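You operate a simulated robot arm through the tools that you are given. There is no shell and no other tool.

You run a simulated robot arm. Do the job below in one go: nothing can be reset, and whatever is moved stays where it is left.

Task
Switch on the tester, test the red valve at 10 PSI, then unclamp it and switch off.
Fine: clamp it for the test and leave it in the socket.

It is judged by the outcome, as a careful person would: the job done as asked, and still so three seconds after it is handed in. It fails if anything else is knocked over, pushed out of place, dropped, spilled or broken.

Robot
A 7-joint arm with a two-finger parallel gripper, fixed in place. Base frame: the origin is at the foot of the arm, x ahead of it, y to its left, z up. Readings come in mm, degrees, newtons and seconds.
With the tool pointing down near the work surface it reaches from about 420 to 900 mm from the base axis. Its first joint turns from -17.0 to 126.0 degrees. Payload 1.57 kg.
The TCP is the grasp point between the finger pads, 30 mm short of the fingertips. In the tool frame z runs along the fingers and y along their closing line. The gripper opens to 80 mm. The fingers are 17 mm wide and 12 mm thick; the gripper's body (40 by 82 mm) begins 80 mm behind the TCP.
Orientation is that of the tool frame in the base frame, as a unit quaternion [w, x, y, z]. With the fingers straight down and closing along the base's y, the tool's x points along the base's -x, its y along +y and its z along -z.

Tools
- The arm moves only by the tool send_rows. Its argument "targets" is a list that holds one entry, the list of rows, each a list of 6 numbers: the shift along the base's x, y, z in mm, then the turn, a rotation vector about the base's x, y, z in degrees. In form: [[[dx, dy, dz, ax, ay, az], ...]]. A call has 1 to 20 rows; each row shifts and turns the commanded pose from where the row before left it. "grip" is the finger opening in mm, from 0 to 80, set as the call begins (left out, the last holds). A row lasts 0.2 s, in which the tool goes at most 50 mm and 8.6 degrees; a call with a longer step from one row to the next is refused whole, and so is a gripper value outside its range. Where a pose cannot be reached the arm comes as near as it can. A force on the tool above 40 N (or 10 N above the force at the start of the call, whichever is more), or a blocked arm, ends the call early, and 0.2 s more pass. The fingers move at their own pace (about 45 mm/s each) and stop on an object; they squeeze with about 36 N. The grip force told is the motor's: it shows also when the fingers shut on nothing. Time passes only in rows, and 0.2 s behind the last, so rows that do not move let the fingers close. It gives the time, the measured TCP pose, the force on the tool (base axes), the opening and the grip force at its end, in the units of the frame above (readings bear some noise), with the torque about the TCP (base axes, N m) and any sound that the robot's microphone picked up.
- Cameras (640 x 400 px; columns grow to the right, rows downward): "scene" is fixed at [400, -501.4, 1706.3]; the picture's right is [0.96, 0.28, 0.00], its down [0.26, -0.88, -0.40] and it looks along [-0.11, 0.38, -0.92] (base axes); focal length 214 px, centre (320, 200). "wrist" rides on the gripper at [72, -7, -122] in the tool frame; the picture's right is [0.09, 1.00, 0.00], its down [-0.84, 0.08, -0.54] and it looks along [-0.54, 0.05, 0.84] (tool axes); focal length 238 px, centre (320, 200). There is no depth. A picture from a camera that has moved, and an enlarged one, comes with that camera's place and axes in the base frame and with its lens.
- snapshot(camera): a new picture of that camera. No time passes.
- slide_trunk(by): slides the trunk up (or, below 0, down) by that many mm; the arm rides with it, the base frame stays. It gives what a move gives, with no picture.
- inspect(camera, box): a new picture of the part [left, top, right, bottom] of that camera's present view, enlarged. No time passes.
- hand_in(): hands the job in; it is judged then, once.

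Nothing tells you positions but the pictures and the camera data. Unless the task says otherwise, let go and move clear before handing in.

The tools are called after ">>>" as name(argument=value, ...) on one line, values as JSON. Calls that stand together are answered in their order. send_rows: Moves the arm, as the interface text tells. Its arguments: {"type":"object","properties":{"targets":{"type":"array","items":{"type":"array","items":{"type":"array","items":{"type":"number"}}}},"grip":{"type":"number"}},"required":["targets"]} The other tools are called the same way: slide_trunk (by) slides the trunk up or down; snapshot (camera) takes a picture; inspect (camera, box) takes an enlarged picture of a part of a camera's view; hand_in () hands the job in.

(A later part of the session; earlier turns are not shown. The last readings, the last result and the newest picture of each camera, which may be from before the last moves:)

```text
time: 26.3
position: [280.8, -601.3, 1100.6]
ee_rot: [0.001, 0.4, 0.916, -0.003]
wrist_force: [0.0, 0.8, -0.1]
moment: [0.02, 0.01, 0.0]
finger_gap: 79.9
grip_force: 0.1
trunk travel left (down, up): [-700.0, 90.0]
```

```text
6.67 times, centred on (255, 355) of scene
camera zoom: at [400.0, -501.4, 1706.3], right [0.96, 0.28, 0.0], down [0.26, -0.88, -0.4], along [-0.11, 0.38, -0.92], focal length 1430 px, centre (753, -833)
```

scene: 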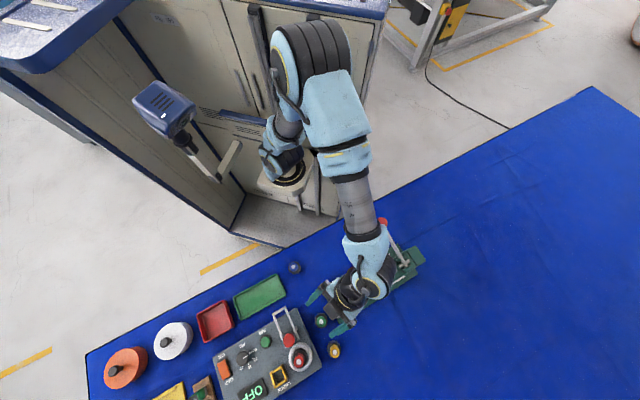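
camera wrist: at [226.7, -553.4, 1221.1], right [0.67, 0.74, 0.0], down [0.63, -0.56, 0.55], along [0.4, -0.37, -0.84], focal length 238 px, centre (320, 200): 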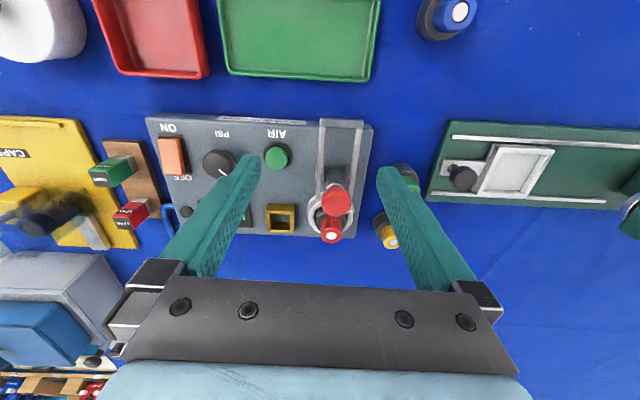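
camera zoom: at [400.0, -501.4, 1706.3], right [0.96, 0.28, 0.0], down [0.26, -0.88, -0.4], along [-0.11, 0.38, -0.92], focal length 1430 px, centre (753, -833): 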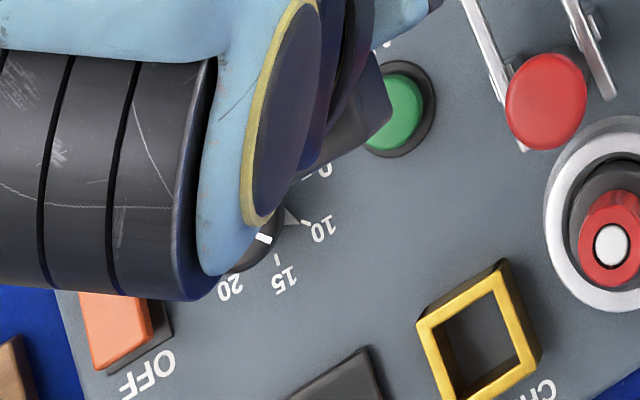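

The silver pointer lines up with the 10 tick. Now I'll take a closer look at the clamp from here.

>>> inspect(camera="wrist", box=[280, 105, 400, 255])

>>> inspect(camera="scene", box=[260, 300, 320, 375])

```text
2.67 times, centred on (340, 180) of wrist
camera zoom: at [226.7, -553.4, 1221.1], right [0.67, 0.74, 0.0], down [0.63, -0.56, 0.55], along [0.4, -0.37, -0.84], focal length 636 px, centre (267, 253)
```

zoom: 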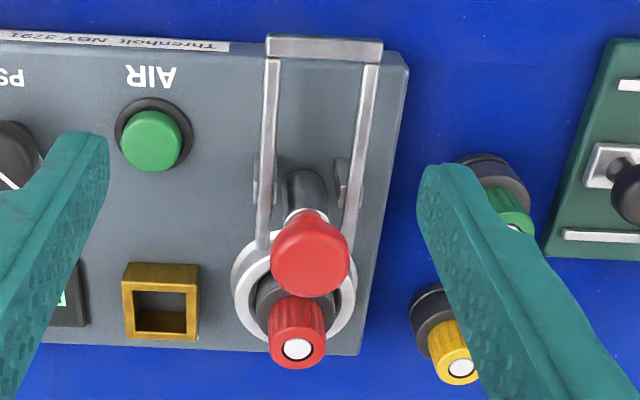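

```text
5.33 times, centred on (290, 338) of scene
camera zoom: at [400.0, -501.4, 1706.3], right [0.96, 0.28, 0.0], down [0.26, -0.88, -0.4], along [-0.11, 0.38, -0.92], focal length 1144 px, centre (480, -533)
```

zoom: 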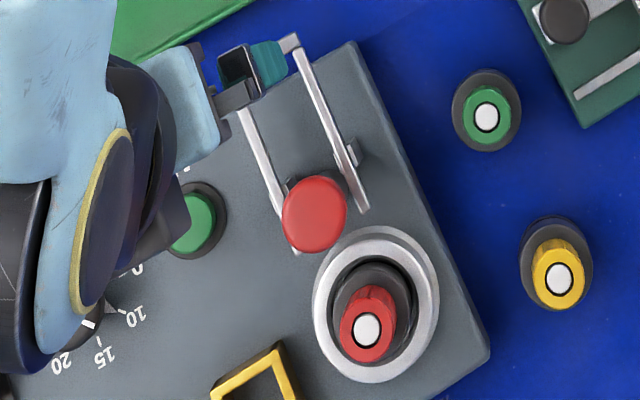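

The U-bar's crossbar is centred at about (294, -582.5, 962) and overhangs the panel's near edge. Flipped over its hinge, it would land right on top of the valve. I'll move above the crossbar so the fingers can take it by its two ends.

>>> send_rows(targets=[[[4.4, 6.3, -20, 0, 0, 0.7], [4.4, 6.3, -20, 0, 0, 0.7], [4.4, 6.3, -20, 0, 0, 0.7], [0, 0, 0, 0, 0, 0]]], grip=80)

>>> snapshot(camera="wrist")

>>> inspect(camera="wrist", box=[230, 90, 410, 230])

```text
time: 27.3
position: [294.4, -583.3, 1042.1]
ee_rot: [0.001, 0.383, 0.924, -0.002]
wrist_force: [1.1, 0.6, 0.6]
moment: [0.01, -0.01, 0.01]
finger_gap: 79.9
grip_force: 0.1
trunk travel left (down, up): [-700.0, 90.0]
```

```text
taken
camera wrist: at [238.6, -536.5, 1161.3], right [0.64, 0.77, 0.0], down [0.65, -0.53, 0.55], along [0.42, -0.35, -0.84], focal length 238 px, centre (320, 200)
```

wrist: 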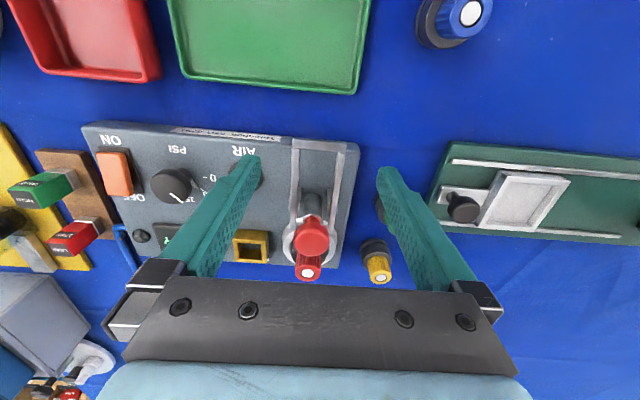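

```text
2.86 times, centred on (320, 160) of wrist
camera zoom: at [238.6, -536.5, 1161.3], right [0.64, 0.77, 0.0], down [0.65, -0.53, 0.55], along [0.42, -0.35, -0.84], focal length 681 px, centre (320, 314)
```

zoom: 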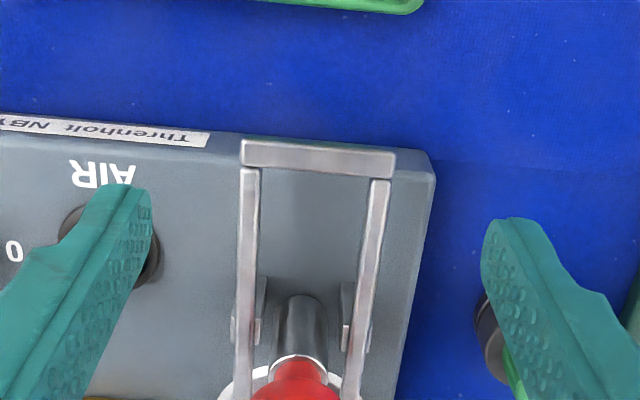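

The crossbar is well centred under the gripper. I'll lower to it with a small alignment correction.

>>> send_rows(targets=[[[-1.5, 0.2, -20, 0, 0, 1.4], [0, 0, -20, 0, 0, 0], [0, 0, -18, 0, 0, 0], [0, 0, -8, 0, 0, 0], [0, 0, 0, 0, 0, 0]]])

>>> snapshot(camera="wrist")

>>> inspect(camera="wrist", box=[230, 90, 410, 230])

```text
time: 28.5
position: [294.4, -583.3, 973.5]
ee_rot: [0.002, 0.372, 0.928, -0.003]
wrist_force: [-0.4, 0.5, 0.2]
moment: [0.01, 0.02, -0.01]
finger_gap: 79.9
grip_force: 0.0
trunk travel left (down, up): [-700.0, 90.0]
```

```text
taken
camera wrist: at [236.9, -537.7, 1095.0], right [0.62, 0.78, 0.0], down [0.66, -0.52, 0.55], along [0.43, -0.34, -0.84], focal length 238 px, centre (320, 200)
```

wrist: 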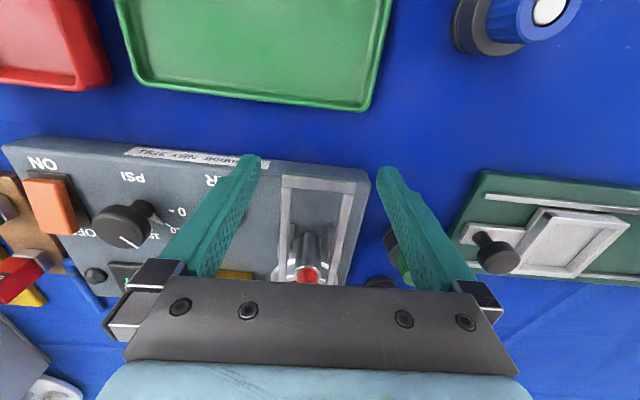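

```text
2.86 times, centred on (320, 160) of wrist
camera zoom: at [236.9, -537.7, 1095.0], right [0.62, 0.78, 0.0], down [0.66, -0.52, 0.55], along [0.43, -0.34, -0.84], focal length 681 px, centre (320, 314)
```

zoom: 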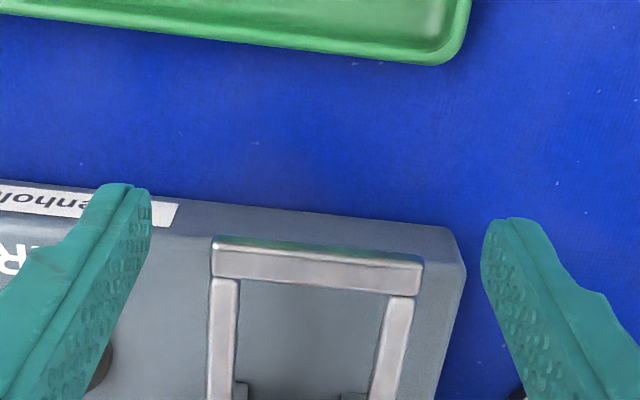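

The crossbar is just below the grasp point, between the fingers. I'll shift 2 mm and close on its ends.

>>> send_rows(targets=[[[-1.4, 1.4, 0, 0, 0, 0], [0, 0, 0, 0, 0, 0], [0, 0, 0, 0, 0, 0], [0, 0, 0, 0, 0, 0], [0, 0, 0, 0, 0, 0]]], grip=36)

>>> inspect(camera="wrist", box=[230, 130, 410, 270])

```text
time: 29.7
position: [291.6, -581.7, 974.7]
ee_rot: [0.002, 0.372, 0.928, -0.002]
wrist_force: [-2.6, -4.1, -0.4]
moment: [-0.15, -0.05, -0.18]
finger_gap: 46.5
grip_force: 41.7
trunk travel left (down, up): [-700.0, 90.0]
```

```text
2.86 times, centred on (320, 200) of wrist
camera zoom: at [235.4, -537.0, 1095.0], right [0.62, 0.78, 0.0], down [0.66, -0.52, 0.55], along [0.43, -0.34, -0.84], focal length 681 px, centre (320, 200)
```

zoom: 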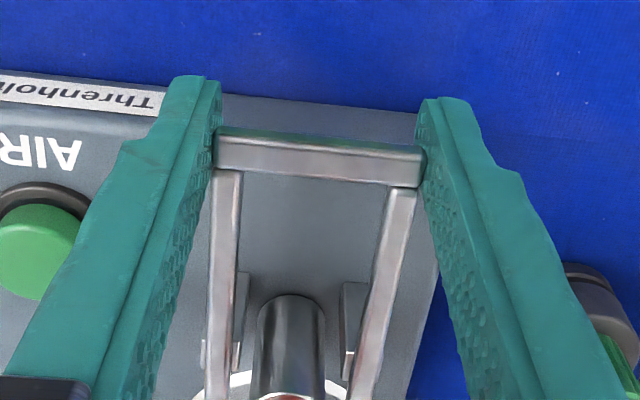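

The crossbar is held at 46.5 mm. I'll lift it gently along its hinge arc for the first 20° and watch what moves.

>>> send_rows(targets=[[[0.2, -0.19, 6.28, 0, 0, 0], [0.59, -0.57, 6.22, 0, 0, 0], [0.98, -0.94, 6.13, 0, 0, 0], [1.37, -1.3, 6, 0, 0, 0], [0, 0, 0, 0, 0, 0]]])

>>> snapshot(camera="wrist")

>>> inspect(camera="scene", box=[255, 290, 330, 375])

```text
time: 30.9
position: [297.2, -583.6, 1000.8]
ee_rot: [0.002, 0.37, 0.929, -0.003]
wrist_force: [0.5, 0.3, 0.4]
moment: [0.01, 0.01, 0.02]
finger_gap: 36.1
grip_force: 0.1
trunk travel left (down, up): [-700.0, 90.0]
```

```text
taken
camera wrist: at [239.5, -539.3, 1121.6], right [0.62, 0.79, 0.0], down [0.66, -0.52, 0.55], along [0.43, -0.34, -0.84], focal length 238 px, centre (320, 200)
```

wrist: 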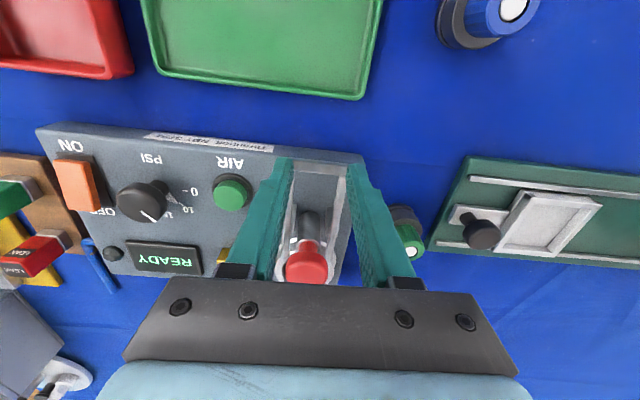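

```text
4.71 times, centred on (292, 332) of scene
camera zoom: at [400.0, -501.4, 1706.3], right [0.96, 0.28, 0.0], down [0.26, -0.88, -0.4], along [-0.11, 0.38, -0.92], focal length 1009 px, centre (449, -424)
```

zoom: 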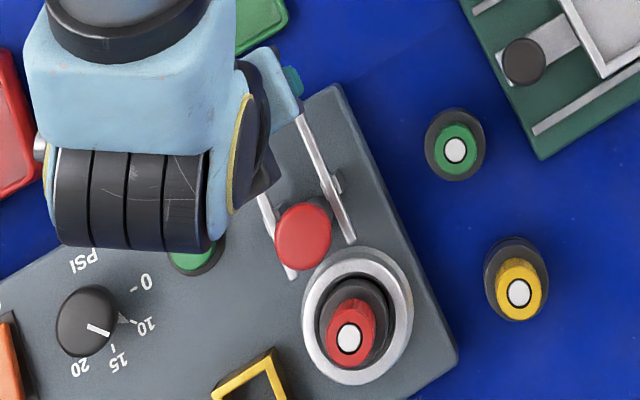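

The fingers slipped off and have closed to 36 mm, so the crossbar resisted lifting. I'll check whether the bar moved.

>>> inspect(camera="wrist", box=[240, 130, 400, 270])

```text
2.86 times, centred on (320, 200) of wrist
camera zoom: at [239.5, -539.3, 1121.6], right [0.62, 0.79, 0.0], down [0.66, -0.52, 0.55], along [0.43, -0.34, -0.84], focal length 681 px, centre (320, 200)
```

zoom: 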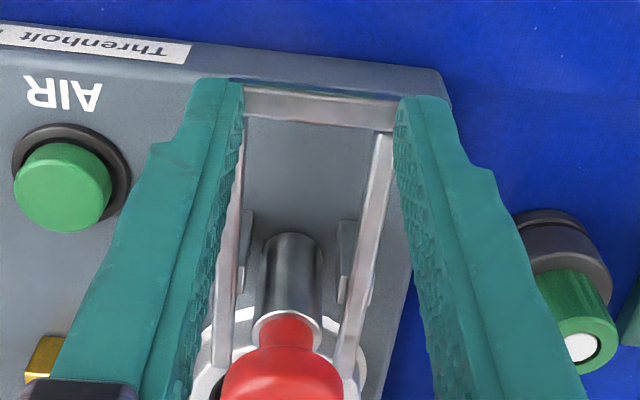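

>>> send_rows(targets=[[[0, 0, 10, 0, 0, 0], [0, 0, 20, 0, 0, 0], [-5, 5, 20, 0, 0, 0], [-15, 15, 20, 0, 0, 0], [-15, 15, 20, 0, 0, 0], [0, 0, 0, 0, 0, 0]]], grip=80)

>>> inspect(camera="wrist", box=[240, 110, 400, 270])

>>> inspect(camera="scene", box=[255, 290, 330, 375])

```text
time: 32.3
position: [261.7, -549.6, 1088.7]
ee_rot: [0.001, 0.373, 0.928, -0.002]
wrist_force: [-0.3, 1.0, 0.5]
moment: [-0.03, 0.0, -0.03]
finger_gap: 80.1
grip_force: 0.0
trunk travel left (down, up): [-700.0, 90.0]
```

```text
2.50 times, centred on (320, 190) of wrist
camera zoom: at [204.1, -504.2, 1209.4], right [0.62, 0.78, 0.0], down [0.66, -0.52, 0.54], along [0.43, -0.34, -0.84], focal length 596 px, centre (320, 225)
```

zoom: 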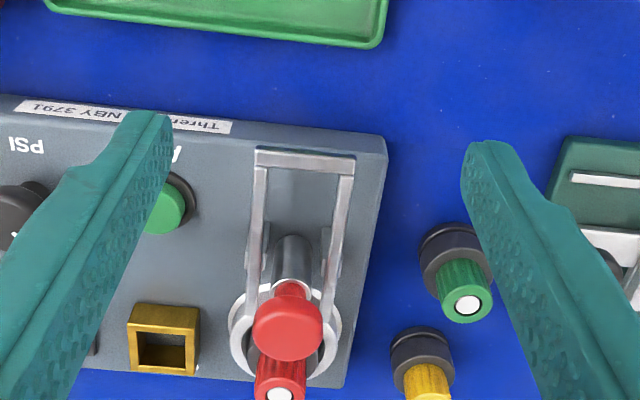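

```text
4.71 times, centred on (292, 332) of scene
camera zoom: at [400.0, -501.4, 1706.3], right [0.96, 0.28, 0.0], down [0.26, -0.88, -0.4], along [-0.11, 0.38, -0.92], focal length 1009 px, centre (449, -424)
```

zoom: 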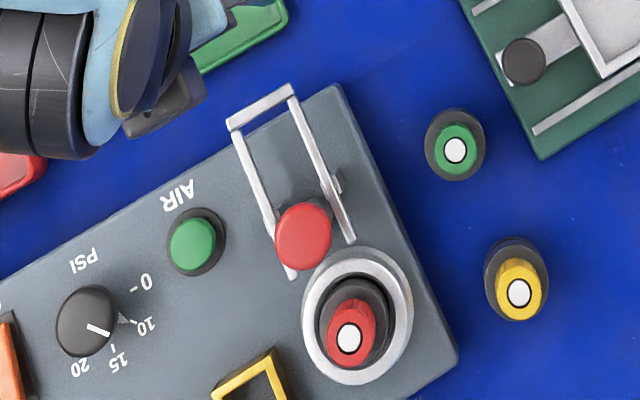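

The bar looks unmoved. I'll zoom in on the hinge from here to understand it before trying again.

>>> inspect(camera="wrist", box=[288, 140, 348, 215])

>>> inspect(camera="scene", box=[270, 305, 310, 350])

```text
5.33 times, centred on (318, 178) of wrist
camera zoom: at [204.1, -504.2, 1209.4], right [0.62, 0.78, 0.0], down [0.66, -0.52, 0.54], along [0.43, -0.34, -0.84], focal length 1271 px, centre (331, 320)
```

zoom: 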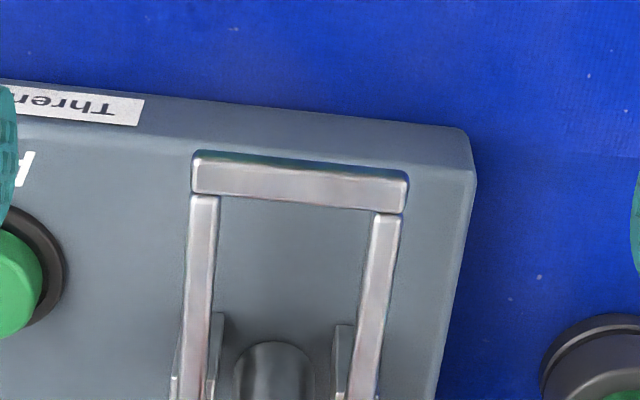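

```text
8.89 times, centred on (290, 328) of scene
camera zoom: at [400.0, -501.4, 1706.3], right [0.96, 0.28, 0.0], down [0.26, -0.88, -0.4], along [-0.11, 0.38, -0.92], focal length 1906 px, centre (587, -933)
```

zoom: 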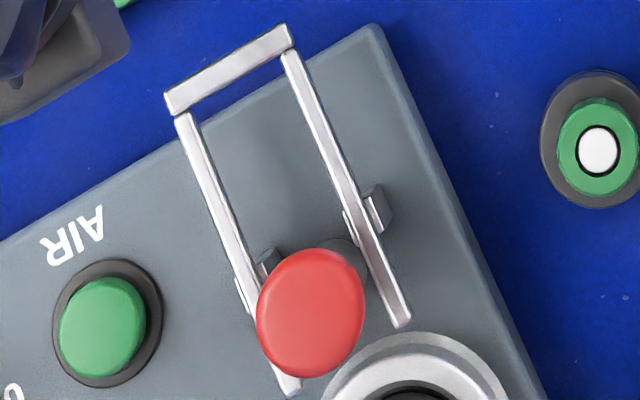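

>>> inspect(camera="scene", box=[265, 300, 325, 375])

>>> inspect(camera="wrist", box=[288, 150, 348, 245])

```text
5.33 times, centred on (295, 338) of scene
camera zoom: at [400.0, -501.4, 1706.3], right [0.96, 0.28, 0.0], down [0.26, -0.88, -0.4], along [-0.11, 0.38, -0.92], focal length 1144 px, centre (453, -533)
```

zoom: 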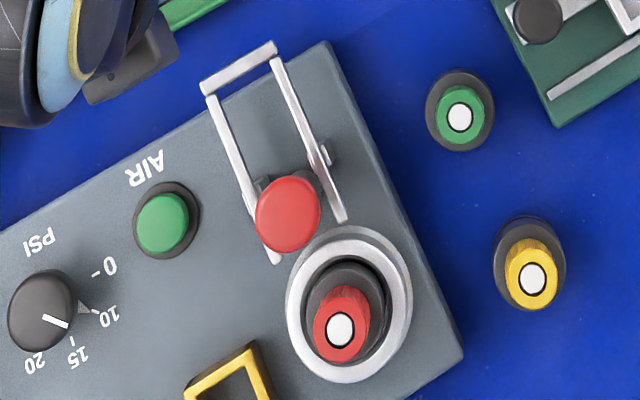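

```text
4.21 times, centred on (318, 198) of wrist
camera zoom: at [204.1, -504.2, 1209.4], right [0.62, 0.78, 0.0], down [0.66, -0.52, 0.54], along [0.43, -0.34, -0.84], focal length 1004 px, centre (328, 210)
```

zoom: 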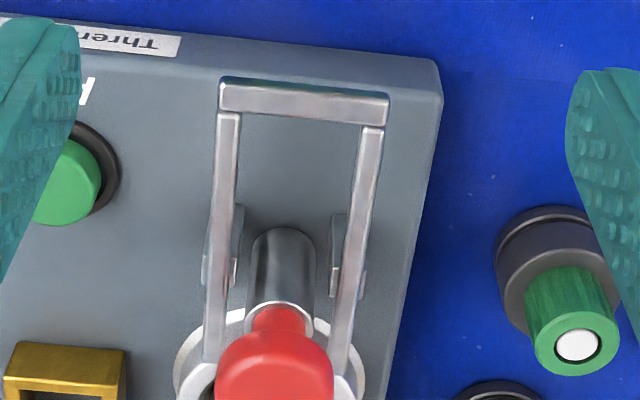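

Comparing the same view before and after, the U-bar slid outward about 6 mm without tilting, and the red post and the valve did not move. So it is a sliding fork whose tines go over the valve's collar on either side of the red cap. I'll close the fingers, come down in front of the crossbar and push it outward gently.

>>> send_rows(targets=[[[4.6, -5.2, -22, 0, 0, 0], [4.6, -5.2, -22, 0, 0, 0], [4.6, -5.2, -22, 0, 0, 0], [4.6, -5.2, -22, 0, 0, 0], [0, 0, -11, 0, 0, 0], [0, 0, -11, 0, 0, 0], [0, 0, 0, 0, 0, 0]]], grip=0)

>>> snapshot(camera="wrist")

>>> inspect(camera="wrist", box=[240, 110, 400, 270])

```text
time: 33.9
position: [278.7, -569.5, 979.1]
ee_rot: [0.001, 0.372, 0.928, -0.002]
wrist_force: [-0.4, 0.5, 0.3]
moment: [0.0, 0.01, 0.0]
finger_gap: 0.0
grip_force: 21.1
trunk travel left (down, up): [-700.0, 90.0]
```

```text
taken
camera wrist: at [222.0, -525.6, 1099.0], right [0.62, 0.78, 0.0], down [0.66, -0.52, 0.55], along [0.43, -0.34, -0.84], focal length 238 px, centre (320, 200)
```

wrist: 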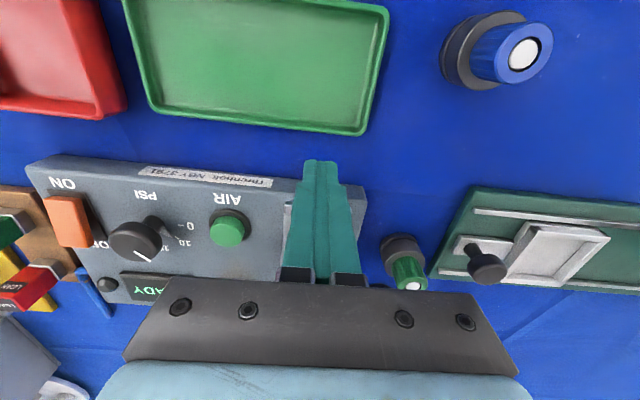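

```text
2.50 times, centred on (320, 190) of wrist
camera zoom: at [222.0, -525.6, 1099.0], right [0.62, 0.78, 0.0], down [0.66, -0.52, 0.55], along [0.43, -0.34, -0.84], focal length 596 px, centre (320, 225)
```

zoom: 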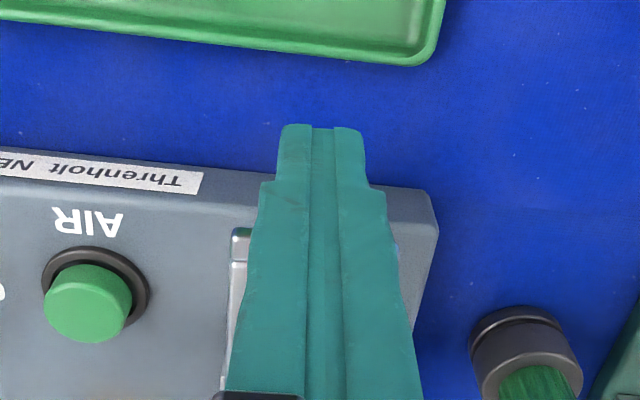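

The fingers are about 12 mm in front of the crossbar. I'll push outward slowly.

>>> send_rows(targets=[[[3.6, -3.45, 0, 0, 0, 0], [3.6, -3.45, 0, 0, 0, 0], [2.2, -2.1, 0, 0, 0, 0], [2.2, -2.1, 0, 0, 0, 0], [2.2, -2.1, 0, 0, 0, 0], [2.2, -2.1, 0, 0, 0, 0], [2.2, -2.1, 0, 0, 0, 0], [0, 0, 0, 0, 0, 0]]])

>>> inspect(camera="scene", box=[265, 300, 325, 375])

>>> inspect(camera="wrist", box=[240, 110, 400, 270])

```text
time: 35.7
position: [297.1, -588.3, 977.5]
ee_rot: [0.001, 0.371, 0.929, -0.002]
wrist_force: [0.0, -0.9, 0.0]
moment: [0.03, 0.0, 0.02]
finger_gap: 0.1
grip_force: 21.5
trunk travel left (down, up): [-700.0, 90.0]
```

```text
5.33 times, centred on (295, 338) of scene
camera zoom: at [400.0, -501.4, 1706.3], right [0.96, 0.28, 0.0], down [0.26, -0.88, -0.4], along [-0.11, 0.38, -0.92], focal length 1144 px, centre (453, -533)
```

zoom: 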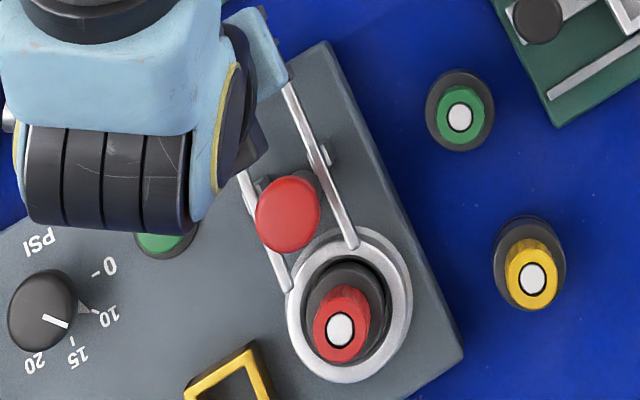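

```text
2.50 times, centred on (320, 190) of wrist
camera zoom: at [240.4, -542.9, 1099.5], right [0.62, 0.78, 0.0], down [0.66, -0.52, 0.55], along [0.43, -0.34, -0.84], focal length 596 px, centre (320, 225)
```

zoom: 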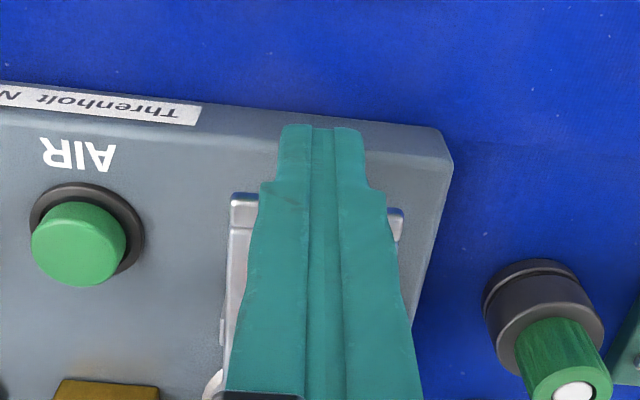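

The fork slides easily, and its tines are moving toward the collar. I'll carry on in small steps and watch the tines next to the valve.

>>> send_rows(targets=[[[2.2, -2.1, 0, 0, 0, 0], [2.2, -2.1, 0, 0, 0, 0], [2.2, -2.1, 0, 0, 0, 0], [2.2, -2.1, 0, 0, 0, 0], [0, 0, 0, 0, 0, 0]]])

>>> inspect(camera="scene", box=[265, 310, 325, 370])

```text
time: 36.9
position: [305.4, -596.6, 979.2]
ee_rot: [0.002, 0.371, 0.928, -0.003]
wrist_force: [0.0, -0.6, 0.5]
moment: [0.02, 0.0, 0.0]
finger_gap: 0.0
grip_force: 21.6
trunk travel left (down, up): [-700.0, 90.0]
```

```text
6.67 times, centred on (295, 340) of scene
camera zoom: at [400.0, -501.4, 1706.3], right [0.96, 0.28, 0.0], down [0.26, -0.88, -0.4], along [-0.11, 0.38, -0.92], focal length 1430 px, centre (487, -733)
```

zoom: 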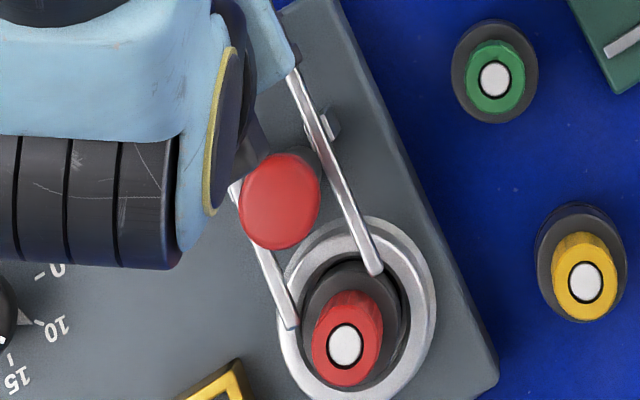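

The tines are passing over the ring on both sides of the cap with clearance. I'll continue.

>>> send_rows(targets=[[[2.2, -2.1, 0, 0, 0, 0], [2.2, -2.1, 0, 0, 0, 0], [2.2, -2.1, 0, 0, 0, 0], [2.2, -2.1, 0, 0, 0, 0], [0, 0, 0, 0, 0, 0]]])

>>> inspect(camera="scene", box=[265, 310, 325, 370])

>>> snapshot(camera="wrist")

```text
time: 38.1
position: [314.8, -605.3, 979.3]
ee_rot: [0.0, 0.371, 0.929, -0.002]
wrist_force: [0.5, 0.0, -0.4]
moment: [0.01, -0.01, -0.01]
finger_gap: 0.0
grip_force: 22.1
trunk travel left (down, up): [-700.0, 90.0]
```

```text
6.67 times, centred on (295, 340) of scene
camera zoom: at [400.0, -501.4, 1706.3], right [0.96, 0.28, 0.0], down [0.26, -0.88, -0.4], along [-0.11, 0.38, -0.92], focal length 1430 px, centre (487, -733)
```

zoom: 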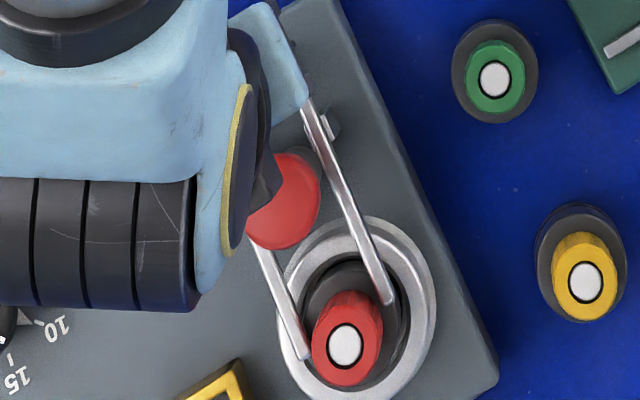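

```text
taken
camera wrist: at [257.8, -559.9, 1099.5], right [0.62, 0.78, 0.0], down [0.66, -0.52, 0.54], along [0.43, -0.34, -0.84], focal length 238 px, centre (320, 200)
```

wrist: 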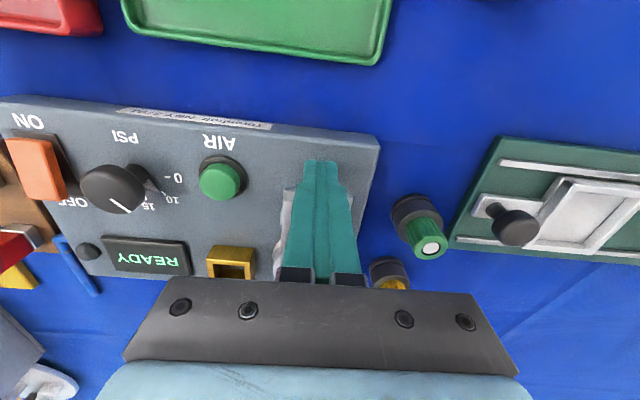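

Still sliding freely, with the tines alongside the cap. I'll push on carefully and watch for the end stop.

>>> send_rows(targets=[[[2.2, -2.1, 0, 0, 0, 0], [2.2, -2.1, 0, 0, 0, 0], [2.2, -2.1, 0, 0, 0, 0], [0, 0, 0, 0, 0, 0]]])

>>> inspect(camera="scene", box=[265, 310, 325, 370])

>>> inspect(camera="wrist", box=[240, 130, 400, 280])

```text
time: 39.1
position: [320.0, -609.9, 978.7]
ee_rot: [0.0, 0.372, 0.928, -0.002]
wrist_force: [-11.8, 11.6, 5.0]
moment: [0.19, 0.14, -0.05]
finger_gap: 0.0
grip_force: 21.4
trunk travel left (down, up): [-700.0, 90.0]
```

```text
6.67 times, centred on (295, 340) of scene
camera zoom: at [400.0, -501.4, 1706.3], right [0.96, 0.28, 0.0], down [0.26, -0.88, -0.4], along [-0.11, 0.38, -0.92], focal length 1430 px, centre (487, -733)
```

zoom: 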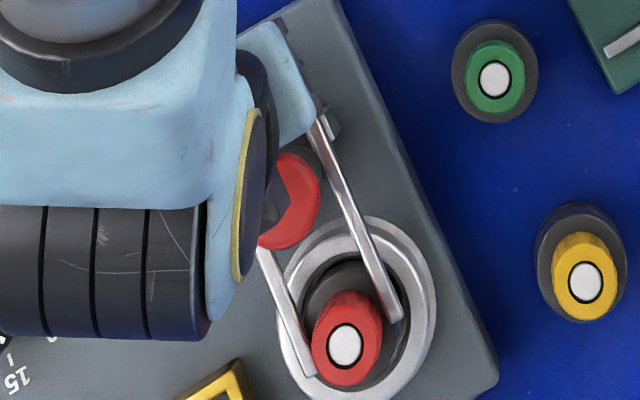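

```text
2.67 times, centred on (320, 205) of wrist
camera zoom: at [262.9, -565.4, 1100.0], right [0.62, 0.78, 0.0], down [0.66, -0.52, 0.54], along [0.42, -0.34, -0.84], focal length 636 px, centre (320, 187)
```

zoom: 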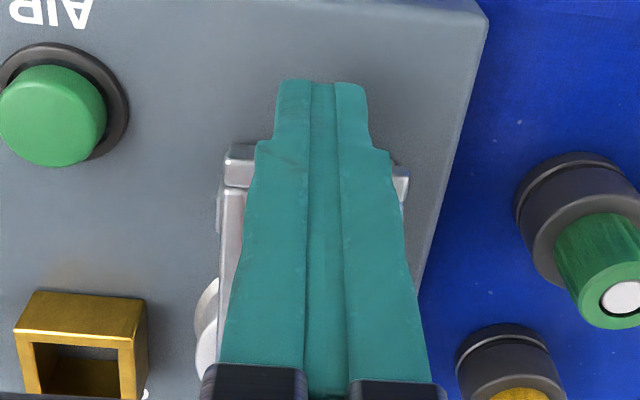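

Resistance rose to about 17 N, so the fork has reached its end stop with the tines past the valve's centre. I'll back off, rise and look at the result.

>>> send_rows(targets=[[[-4, 4, 0, 0, 0, 0], [-10, 10, 10, 0, 0, 0], [-12, 12, 25, 0, 0, 0], [-12, 12, 25, 0, 0, 0], [-12, 12, 25, 0, 0, 0], [0, 0, 15, 0, 0, 0], [0, 0, 0, 0, 0, 0]]])

>>> inspect(camera="scene", box=[265, 310, 325, 370])

>>> snapshot(camera="wrist")

>>> inspect(camera="wrist", box=[270, 120, 390, 250])

```text
time: 40.7
position: [271.4, -561.3, 1078.7]
ee_rot: [0.001, 0.371, 0.929, -0.002]
wrist_force: [-0.2, -1.0, 0.7]
moment: [-0.01, 0.01, -0.04]
finger_gap: 0.0
grip_force: 20.8
trunk travel left (down, up): [-700.0, 90.0]
```

```text
6.67 times, centred on (295, 340) of scene
camera zoom: at [400.0, -501.4, 1706.3], right [0.96, 0.28, 0.0], down [0.26, -0.88, -0.4], along [-0.11, 0.38, -0.92], focal length 1430 px, centre (487, -733)
```

zoom: 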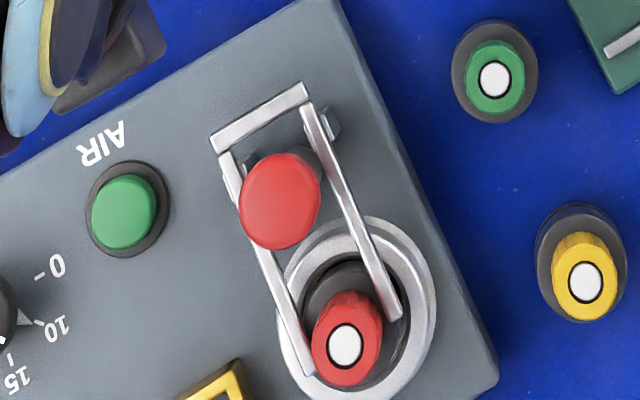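

```text
taken
camera wrist: at [214.7, -516.5, 1200.0], right [0.62, 0.78, 0.0], down [0.66, -0.52, 0.55], along [0.43, -0.34, -0.84], focal length 238 px, centre (320, 200)
```

wrist: 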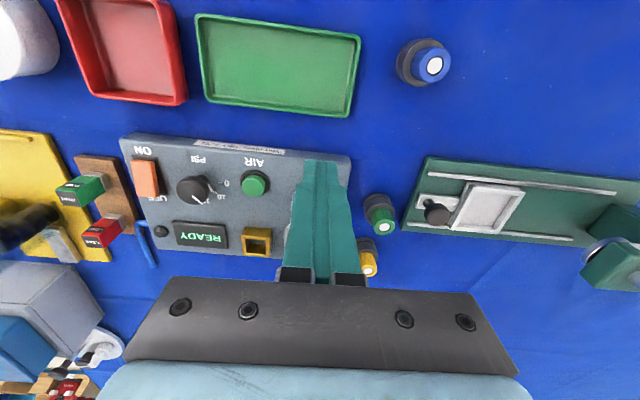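

```text
3.08 times, centred on (330, 185) of wrist
camera zoom: at [214.7, -516.5, 1200.0], right [0.62, 0.78, 0.0], down [0.66, -0.52, 0.55], along [0.43, -0.34, -0.84], focal length 733 px, centre (289, 246)
```

zoom: 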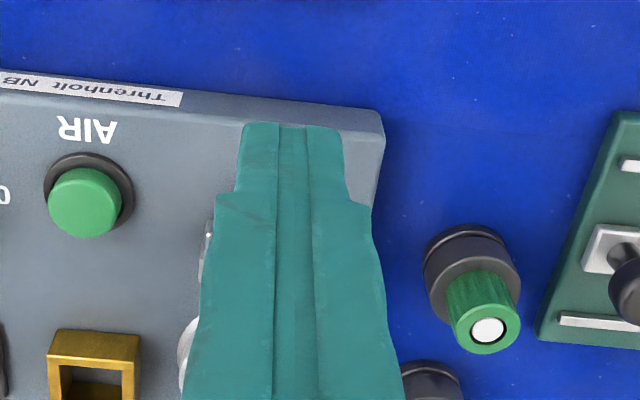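

The fork holds its position, with both tines over the collar. Before applying any air I want to see from the side whether the tines actually hold the collar and what the red post does, so I'll go back to the side view.

>>> send_rows(targets=[[[13.83, 1.53, 3.1, -3.2, -0.545, -7.06], [13.83, 1.53, 2.1, -3.2, -0.545, -7.06], [13.83, 1.53, 2.1, -3.2, -0.545, -7.06], [13.83, 1.53, 2.1, -3.2, -0.545, -7.06], [13.83, 1.53, 2.1, -3.2, -0.545, -7.06], [13.83, 1.53, 2.1, -3.2, -0.545, -7.06], [13.83, 1.53, 2.1, -3.2, -0.545, -7.06], [13.83, 1.53, 2.1, -3.2, -0.545, -7.06], [13.83, 1.53, 2.1, -3.2, -0.545, -7.06], [13.83, 1.53, 2.1, -3.2, -0.545, -7.06], [13.83, 1.53, 2.1, -3.2, -0.545, -7.06], [0, 0, 0, 0, 0, 0]]], grip=80)

>>> snapshot(camera="wrist")

>>> inspect(camera="wrist", box=[270, 85, 385, 175])

```text
time: 43.3
position: [423.9, -544.2, 1102.5]
ee_rot: [0.149, 0.845, 0.451, -0.244]
wrist_force: [-0.7, 0.1, -0.1]
moment: [-0.03, -0.02, 0.0]
finger_gap: 80.1
grip_force: 0.1
trunk travel left (down, up): [-700.0, 90.0]
```

```text
taken
camera wrist: at [485.5, -434.3, 1164.7], right [0.88, -0.48, -0.02], down [-0.18, -0.36, 0.91], along [-0.45, -0.8, -0.41], focal length 238 px, centre (320, 200)
```

wrist: 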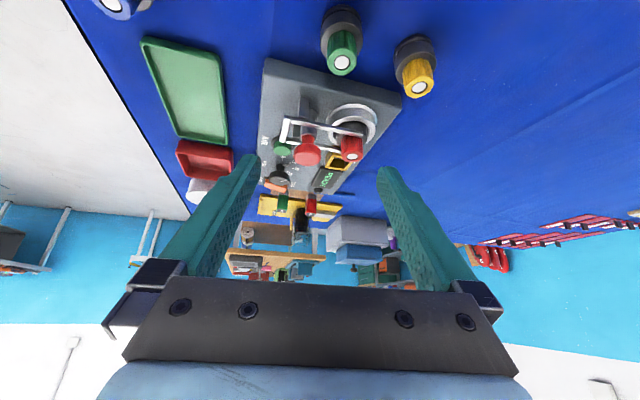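

```text
4.44 times, centred on (328, 130) of wrist
camera zoom: at [485.5, -434.3, 1164.7], right [0.88, -0.48, -0.02], down [-0.18, -0.36, 0.91], along [-0.45, -0.8, -0.41], focal length 1059 px, centre (287, 511)
```

zoom: 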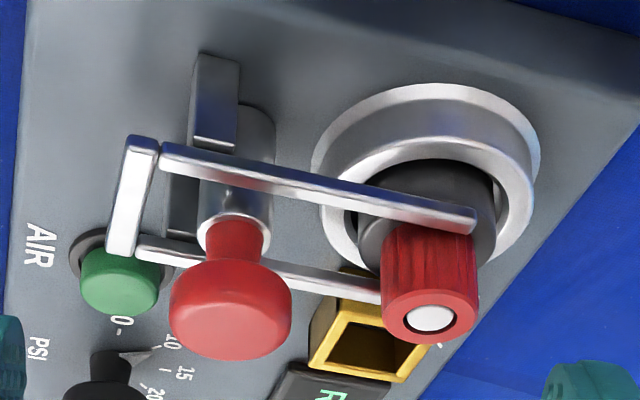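

>>> inspect(camera="wrist", box=[294, 92, 334, 172])

>>> inspect(camera="wrist", box=[326, 95, 376, 170])

```text
5.00 times, centred on (314, 132) of wrist
camera zoom: at [485.5, -434.3, 1164.7], right [0.88, -0.48, -0.02], down [-0.18, -0.36, 0.91], along [-0.45, -0.8, -0.41], focal length 1192 px, centre (350, 540)
```

zoom: 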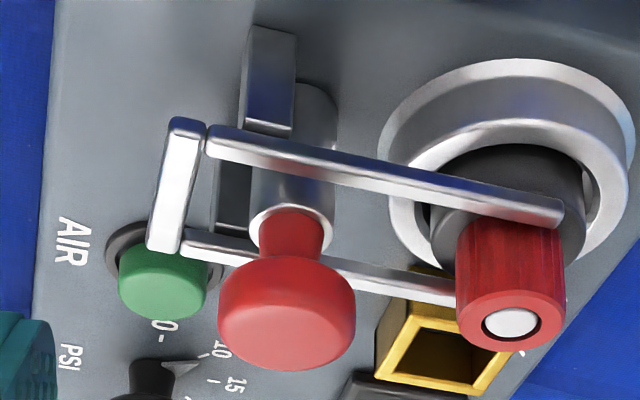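

```text
5.33 times, centred on (351, 132) of wrist
camera zoom: at [485.5, -434.3, 1164.7], right [0.88, -0.48, -0.02], down [-0.18, -0.36, 0.91], along [-0.45, -0.8, -0.41], focal length 1271 px, centre (155, 560)
```

zoom: 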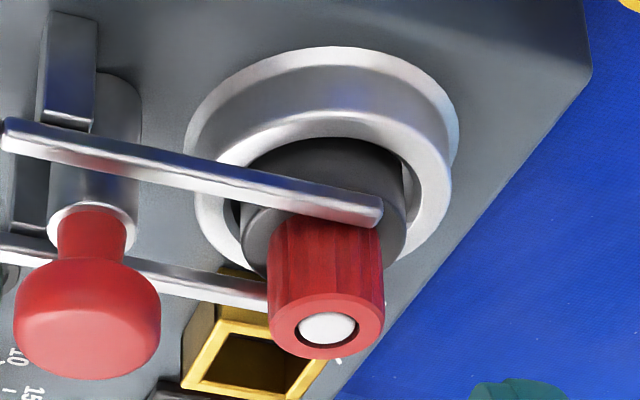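

The tines sit over the collar on both sides of the cap. The red mushroom rides on a stem in a sleeve, like a push plunger, so it may be the clamp's locking knob. I'll go above it and test it gently.

>>> send_rows(targets=[[[-6.72, -8.71, 0, 3.2, 0.545, 7.06], [-6.72, -8.71, 0, 3.2, 0.545, 7.06], [-6.72, -8.71, 0, 3.2, 0.545, 7.06], [-6.72, -8.71, 0, 3.2, 0.545, 7.06], [-6.72, -8.71, -2, 3.2, 0.545, 7.06], [-6.72, -8.71, -2, 3.2, 0.545, 7.06], [-6.72, -8.71, -3, 3.2, 0.545, 7.06], [-6.72, -8.71, -3, 3.2, 0.545, 7.06], [-6.72, -8.71, -3, 3.2, 0.545, 7.06], [-6.72, -8.71, -3, 3.2, 0.545, 7.06], [-6.72, -8.71, -3, 3.2, 0.545, 7.06], [0, 0, 0, 0, 0, 0]]], grip=0)

>>> snapshot(camera="wrist")

>>> inspect(camera="wrist", box=[240, 90, 400, 210])

```text
time: 45.9
position: [350.6, -639.8, 1084.0]
ee_rot: [0.001, 0.372, 0.928, -0.002]
wrist_force: [0.1, -0.6, 0.6]
moment: [-0.01, 0.04, -0.02]
finger_gap: 0.0
grip_force: 21.4
trunk travel left (down, up): [-700.0, 90.0]
```

```text
taken
camera wrist: at [292.8, -594.8, 1204.7], right [0.62, 0.78, 0.0], down [0.66, -0.52, 0.54], along [0.43, -0.34, -0.84], focal length 238 px, centre (320, 200)
```

wrist: 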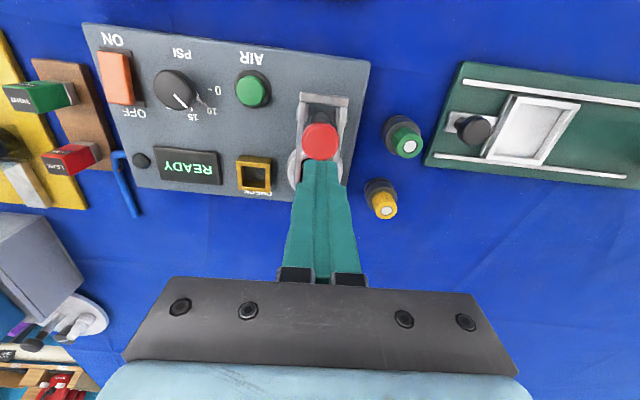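

```text
3.33 times, centred on (320, 150) of wrist
camera zoom: at [292.8, -594.8, 1204.7], right [0.62, 0.78, 0.0], down [0.66, -0.52, 0.54], along [0.43, -0.34, -0.84], focal length 794 px, centre (320, 367)
```

zoom: 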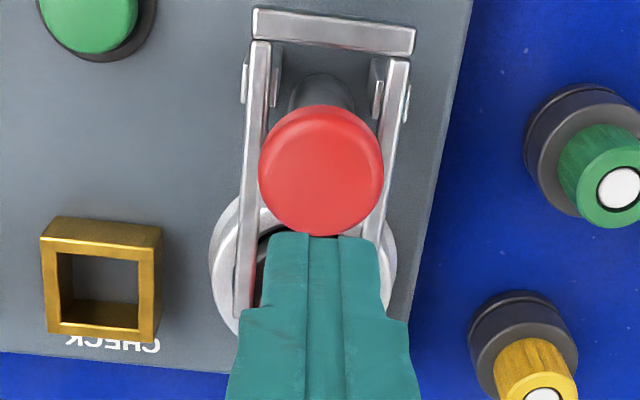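

>>> send_rows(targets=[[[-2.2, 2.1, -20, 0, 0, 0], [0, 0, -16, 0, 0, 0], [0, 0, -3, 0, 0, 0], [0, 0, -2, 0, 0, 0], [0, 0, -2, 0, 0, 0], [0, 0, -2, 0, 0, 0], [0, 0, 0, 0, 0, 0]]])

>>> inspect(camera="wrist", box=[240, 110, 400, 240])

```text
time: 47.5
position: [347.0, -638.1, 1038.1]
ee_rot: [0.001, 0.371, 0.929, -0.002]
wrist_force: [-0.3, 0.2, 0.7]
moment: [0.0, 0.02, 0.01]
finger_gap: 0.2
grip_force: 21.1
trunk travel left (down, up): [-700.0, 90.0]
```

```text
3.08 times, centred on (320, 175) of wrist
camera zoom: at [290.5, -593.0, 1159.7], right [0.62, 0.78, 0.0], down [0.66, -0.52, 0.55], along [0.43, -0.34, -0.84], focal length 733 px, centre (320, 277)
```

zoom: 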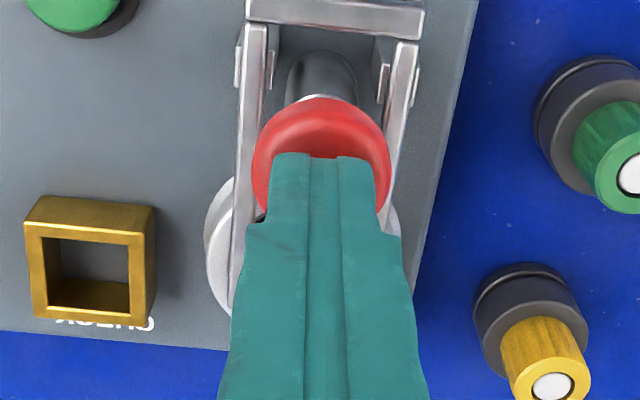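

>>> send_rows(targets=[[[0, 0, -1.5, 0, 0, 0], [0, 0, -1.5, 0, 0, 0], [0, 0, -1.5, 0, 0, 0], [0, 0, -1.5, 0, 0, 0], [0, 0, 0, 0, 0, 0]]])

>>> inspect(camera="wrist", box=[240, 110, 400, 240])

```text
time: 48.7
position: [348.8, -639.1, 1033.4]
ee_rot: [0.001, 0.372, 0.928, -0.002]
wrist_force: [0.9, 0.0, 2.3]
moment: [0.0, -0.01, 0.0]
finger_gap: 0.2
grip_force: 20.9
trunk travel left (down, up): [-700.0, 90.0]
```

```text
3.08 times, centred on (320, 175) of wrist
camera zoom: at [290.8, -593.2, 1153.9], right [0.62, 0.78, 0.0], down [0.66, -0.52, 0.55], along [0.43, -0.34, -0.84], focal length 733 px, centre (320, 277)
```

zoom: 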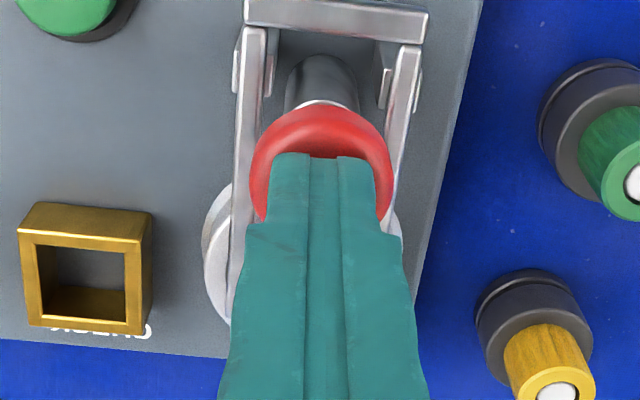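

Contact is just beginning. I'll press a little further and read the resistance.

>>> send_rows(targets=[[[0, 0, -1.5, 0, 0, 0], [0, 0, -1.5, 0, 0, 0], [0, 0, -1.5, 0, 0, 0], [0, 0, 0, 0, 0, 0]]])

>>> inspect(camera="wrist", box=[240, 110, 400, 240])

```text
time: 49.6
position: [348.6, -638.4, 1033.1]
ee_rot: [0.004, 0.371, 0.928, -0.006]
wrist_force: [-1.3, 4.2, 19.2]
moment: [0.13, 0.03, 0.01]
finger_gap: 0.1
grip_force: 20.8
trunk travel left (down, up): [-700.0, 90.0]
stopped in row 4: the force on the tool passed its limit at 42 N (the readings are from after the stop); the commanded pose is now the measured one
```

```text
3.08 times, centred on (320, 175) of wrist
camera zoom: at [290.6, -593.1, 1153.3], right [0.62, 0.78, -0.01], down [0.66, -0.51, 0.55], along [0.43, -0.35, -0.83], focal length 733 px, centre (320, 277)
```

zoom: 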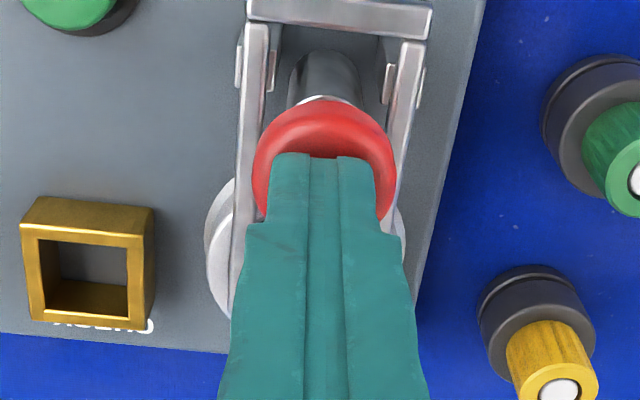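

The red knob did not move under 42 N, so it is not a push plunger. I'll grip it lightly by its sides and test whether it tilts like a lever.

>>> send_rows(targets=[[[0, 0, 10, 0, 0, 0], [0, 0, 20, 0, 0, 0], [0, 0, 10, 0, 0, 0], [0, 0, 0, 0, 0, 0]]], grip=62)

>>> inspect(camera="wrist", box=[220, 90, 420, 240])

```text
time: 50.6
position: [348.1, -639.3, 1070.9]
ee_rot: [0.004, 0.372, 0.928, -0.005]
wrist_force: [0.3, -0.4, 0.1]
moment: [0.02, -0.01, -0.01]
finger_gap: 62.0
grip_force: 0.1
trunk travel left (down, up): [-700.0, 90.0]
```

```text
2.67 times, centred on (320, 165) of wrist
camera zoom: at [290.7, -593.8, 1191.8], right [0.62, 0.78, -0.01], down [0.66, -0.52, 0.55], along [0.43, -0.35, -0.84], focal length 636 px, centre (320, 293)
```

zoom: 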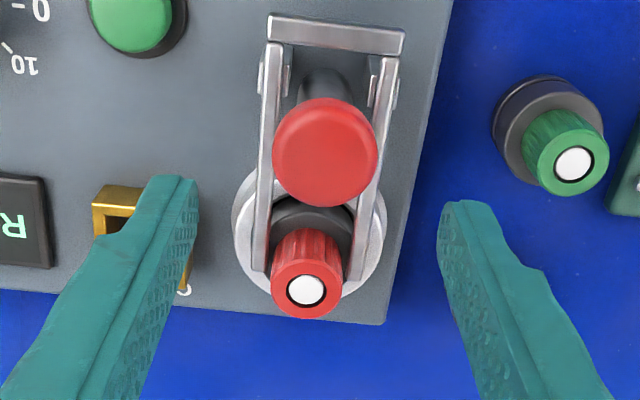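

>>> send_rows(targets=[[[-1.5, 2, -20, 0, 0, 0], [0, 0, -20, 0, 0, 0], [0, 0, -14, 0, 0, 0], [0, 0, -4, 0, 0, 0], [0, 0, 0, 0, 0, 0]]], grip=62)

>>> send_rows(targets=[[[0, 0, 0, 0, 0, 0], [0, 0, 0, 0, 0, 0], [0, 0, 0, 0, 0, 0], [0, 0, 0, 0, 0, 0]]], grip=25)

>>> inspect(camera="wrist", box=[220, 90, 420, 290])

```text
time: 51.8
position: [346.0, -636.7, 1012.7]
ee_rot: [0.004, 0.371, 0.929, -0.004]
wrist_force: [0.1, 0.9, 0.3]
moment: [-0.04, 0.03, 0.0]
finger_gap: 62.1
grip_force: 0.1
trunk travel left (down, up): [-700.0, 90.0]
```

```text
time: 52.8
position: [348.1, -636.4, 1012.5]
ee_rot: [0.004, 0.371, 0.929, -0.004]
wrist_force: [2.6, 3.7, -1.3]
moment: [0.1, -0.06, 0.05]
finger_gap: 33.7
grip_force: 35.2
trunk travel left (down, up): [-700.0, 90.0]
```

```text
2.00 times, centred on (320, 190) of wrist
camera zoom: at [289.9, -591.4, 1133.8], right [0.62, 0.78, -0.01], down [0.66, -0.52, 0.55], along [0.43, -0.34, -0.84], focal length 477 px, centre (320, 220)
```

zoom: 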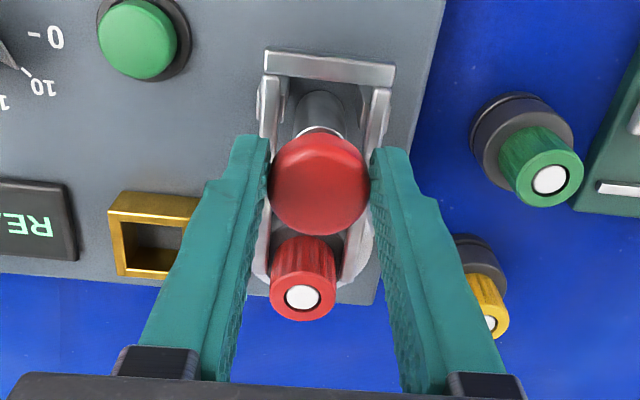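

The knob is gripped at 33.7 mm. I'll test a tiny pull toward the robot (-v) and read the force.

>>> send_rows(targets=[[[-1.45, 1.38, 0, 0, 0, 0], [-1.45, 1.38, 0, 0, 0, 0], [0, 0, 0, 0, 0, 0]]])

```text
time: 53.6
position: [347.3, -635.3, 1013.3]
ee_rot: [0.006, 0.371, 0.929, -0.006]
wrist_force: [22.3, -17.0, -5.0]
moment: [-0.79, -0.78, 0.05]
finger_gap: 33.2
grip_force: 41.6
trunk travel left (down, up): [-700.0, 90.0]
```

It is stiff in that direction. I'll release that load and try the other direction just as gently.

>>> send_rows(targets=[[[1.45, -1.38, 0, 0, 0, 0], [1.45, -1.38, 0, 0, 0, 0], [0, 0, 0, 0, 0, 0]]])

>>> send_rows(targets=[[[1.45, -1.38, 0, 0, 0, 0], [1.45, -1.38, 0, 0, 0, 0], [0, 0, 0, 0, 0, 0]]])

```text
time: 54.4
position: [346.9, -636.7, 1012.4]
ee_rot: [0.003, 0.371, 0.928, -0.004]
wrist_force: [13.8, -2.1, 4.9]
moment: [0.09, -0.29, 0.04]
finger_gap: 33.6
grip_force: 41.5
trunk travel left (down, up): [-700.0, 90.0]
```

```text
time: 55.2
position: [346.4, -636.1, 1012.7]
ee_rot: [0.001, 0.371, 0.928, -0.002]
wrist_force: [-10.0, 28.8, 10.6]
moment: [0.94, 0.52, 0.12]
finger_gap: 33.7
grip_force: 41.4
trunk travel left (down, up): [-700.0, 90.0]
```

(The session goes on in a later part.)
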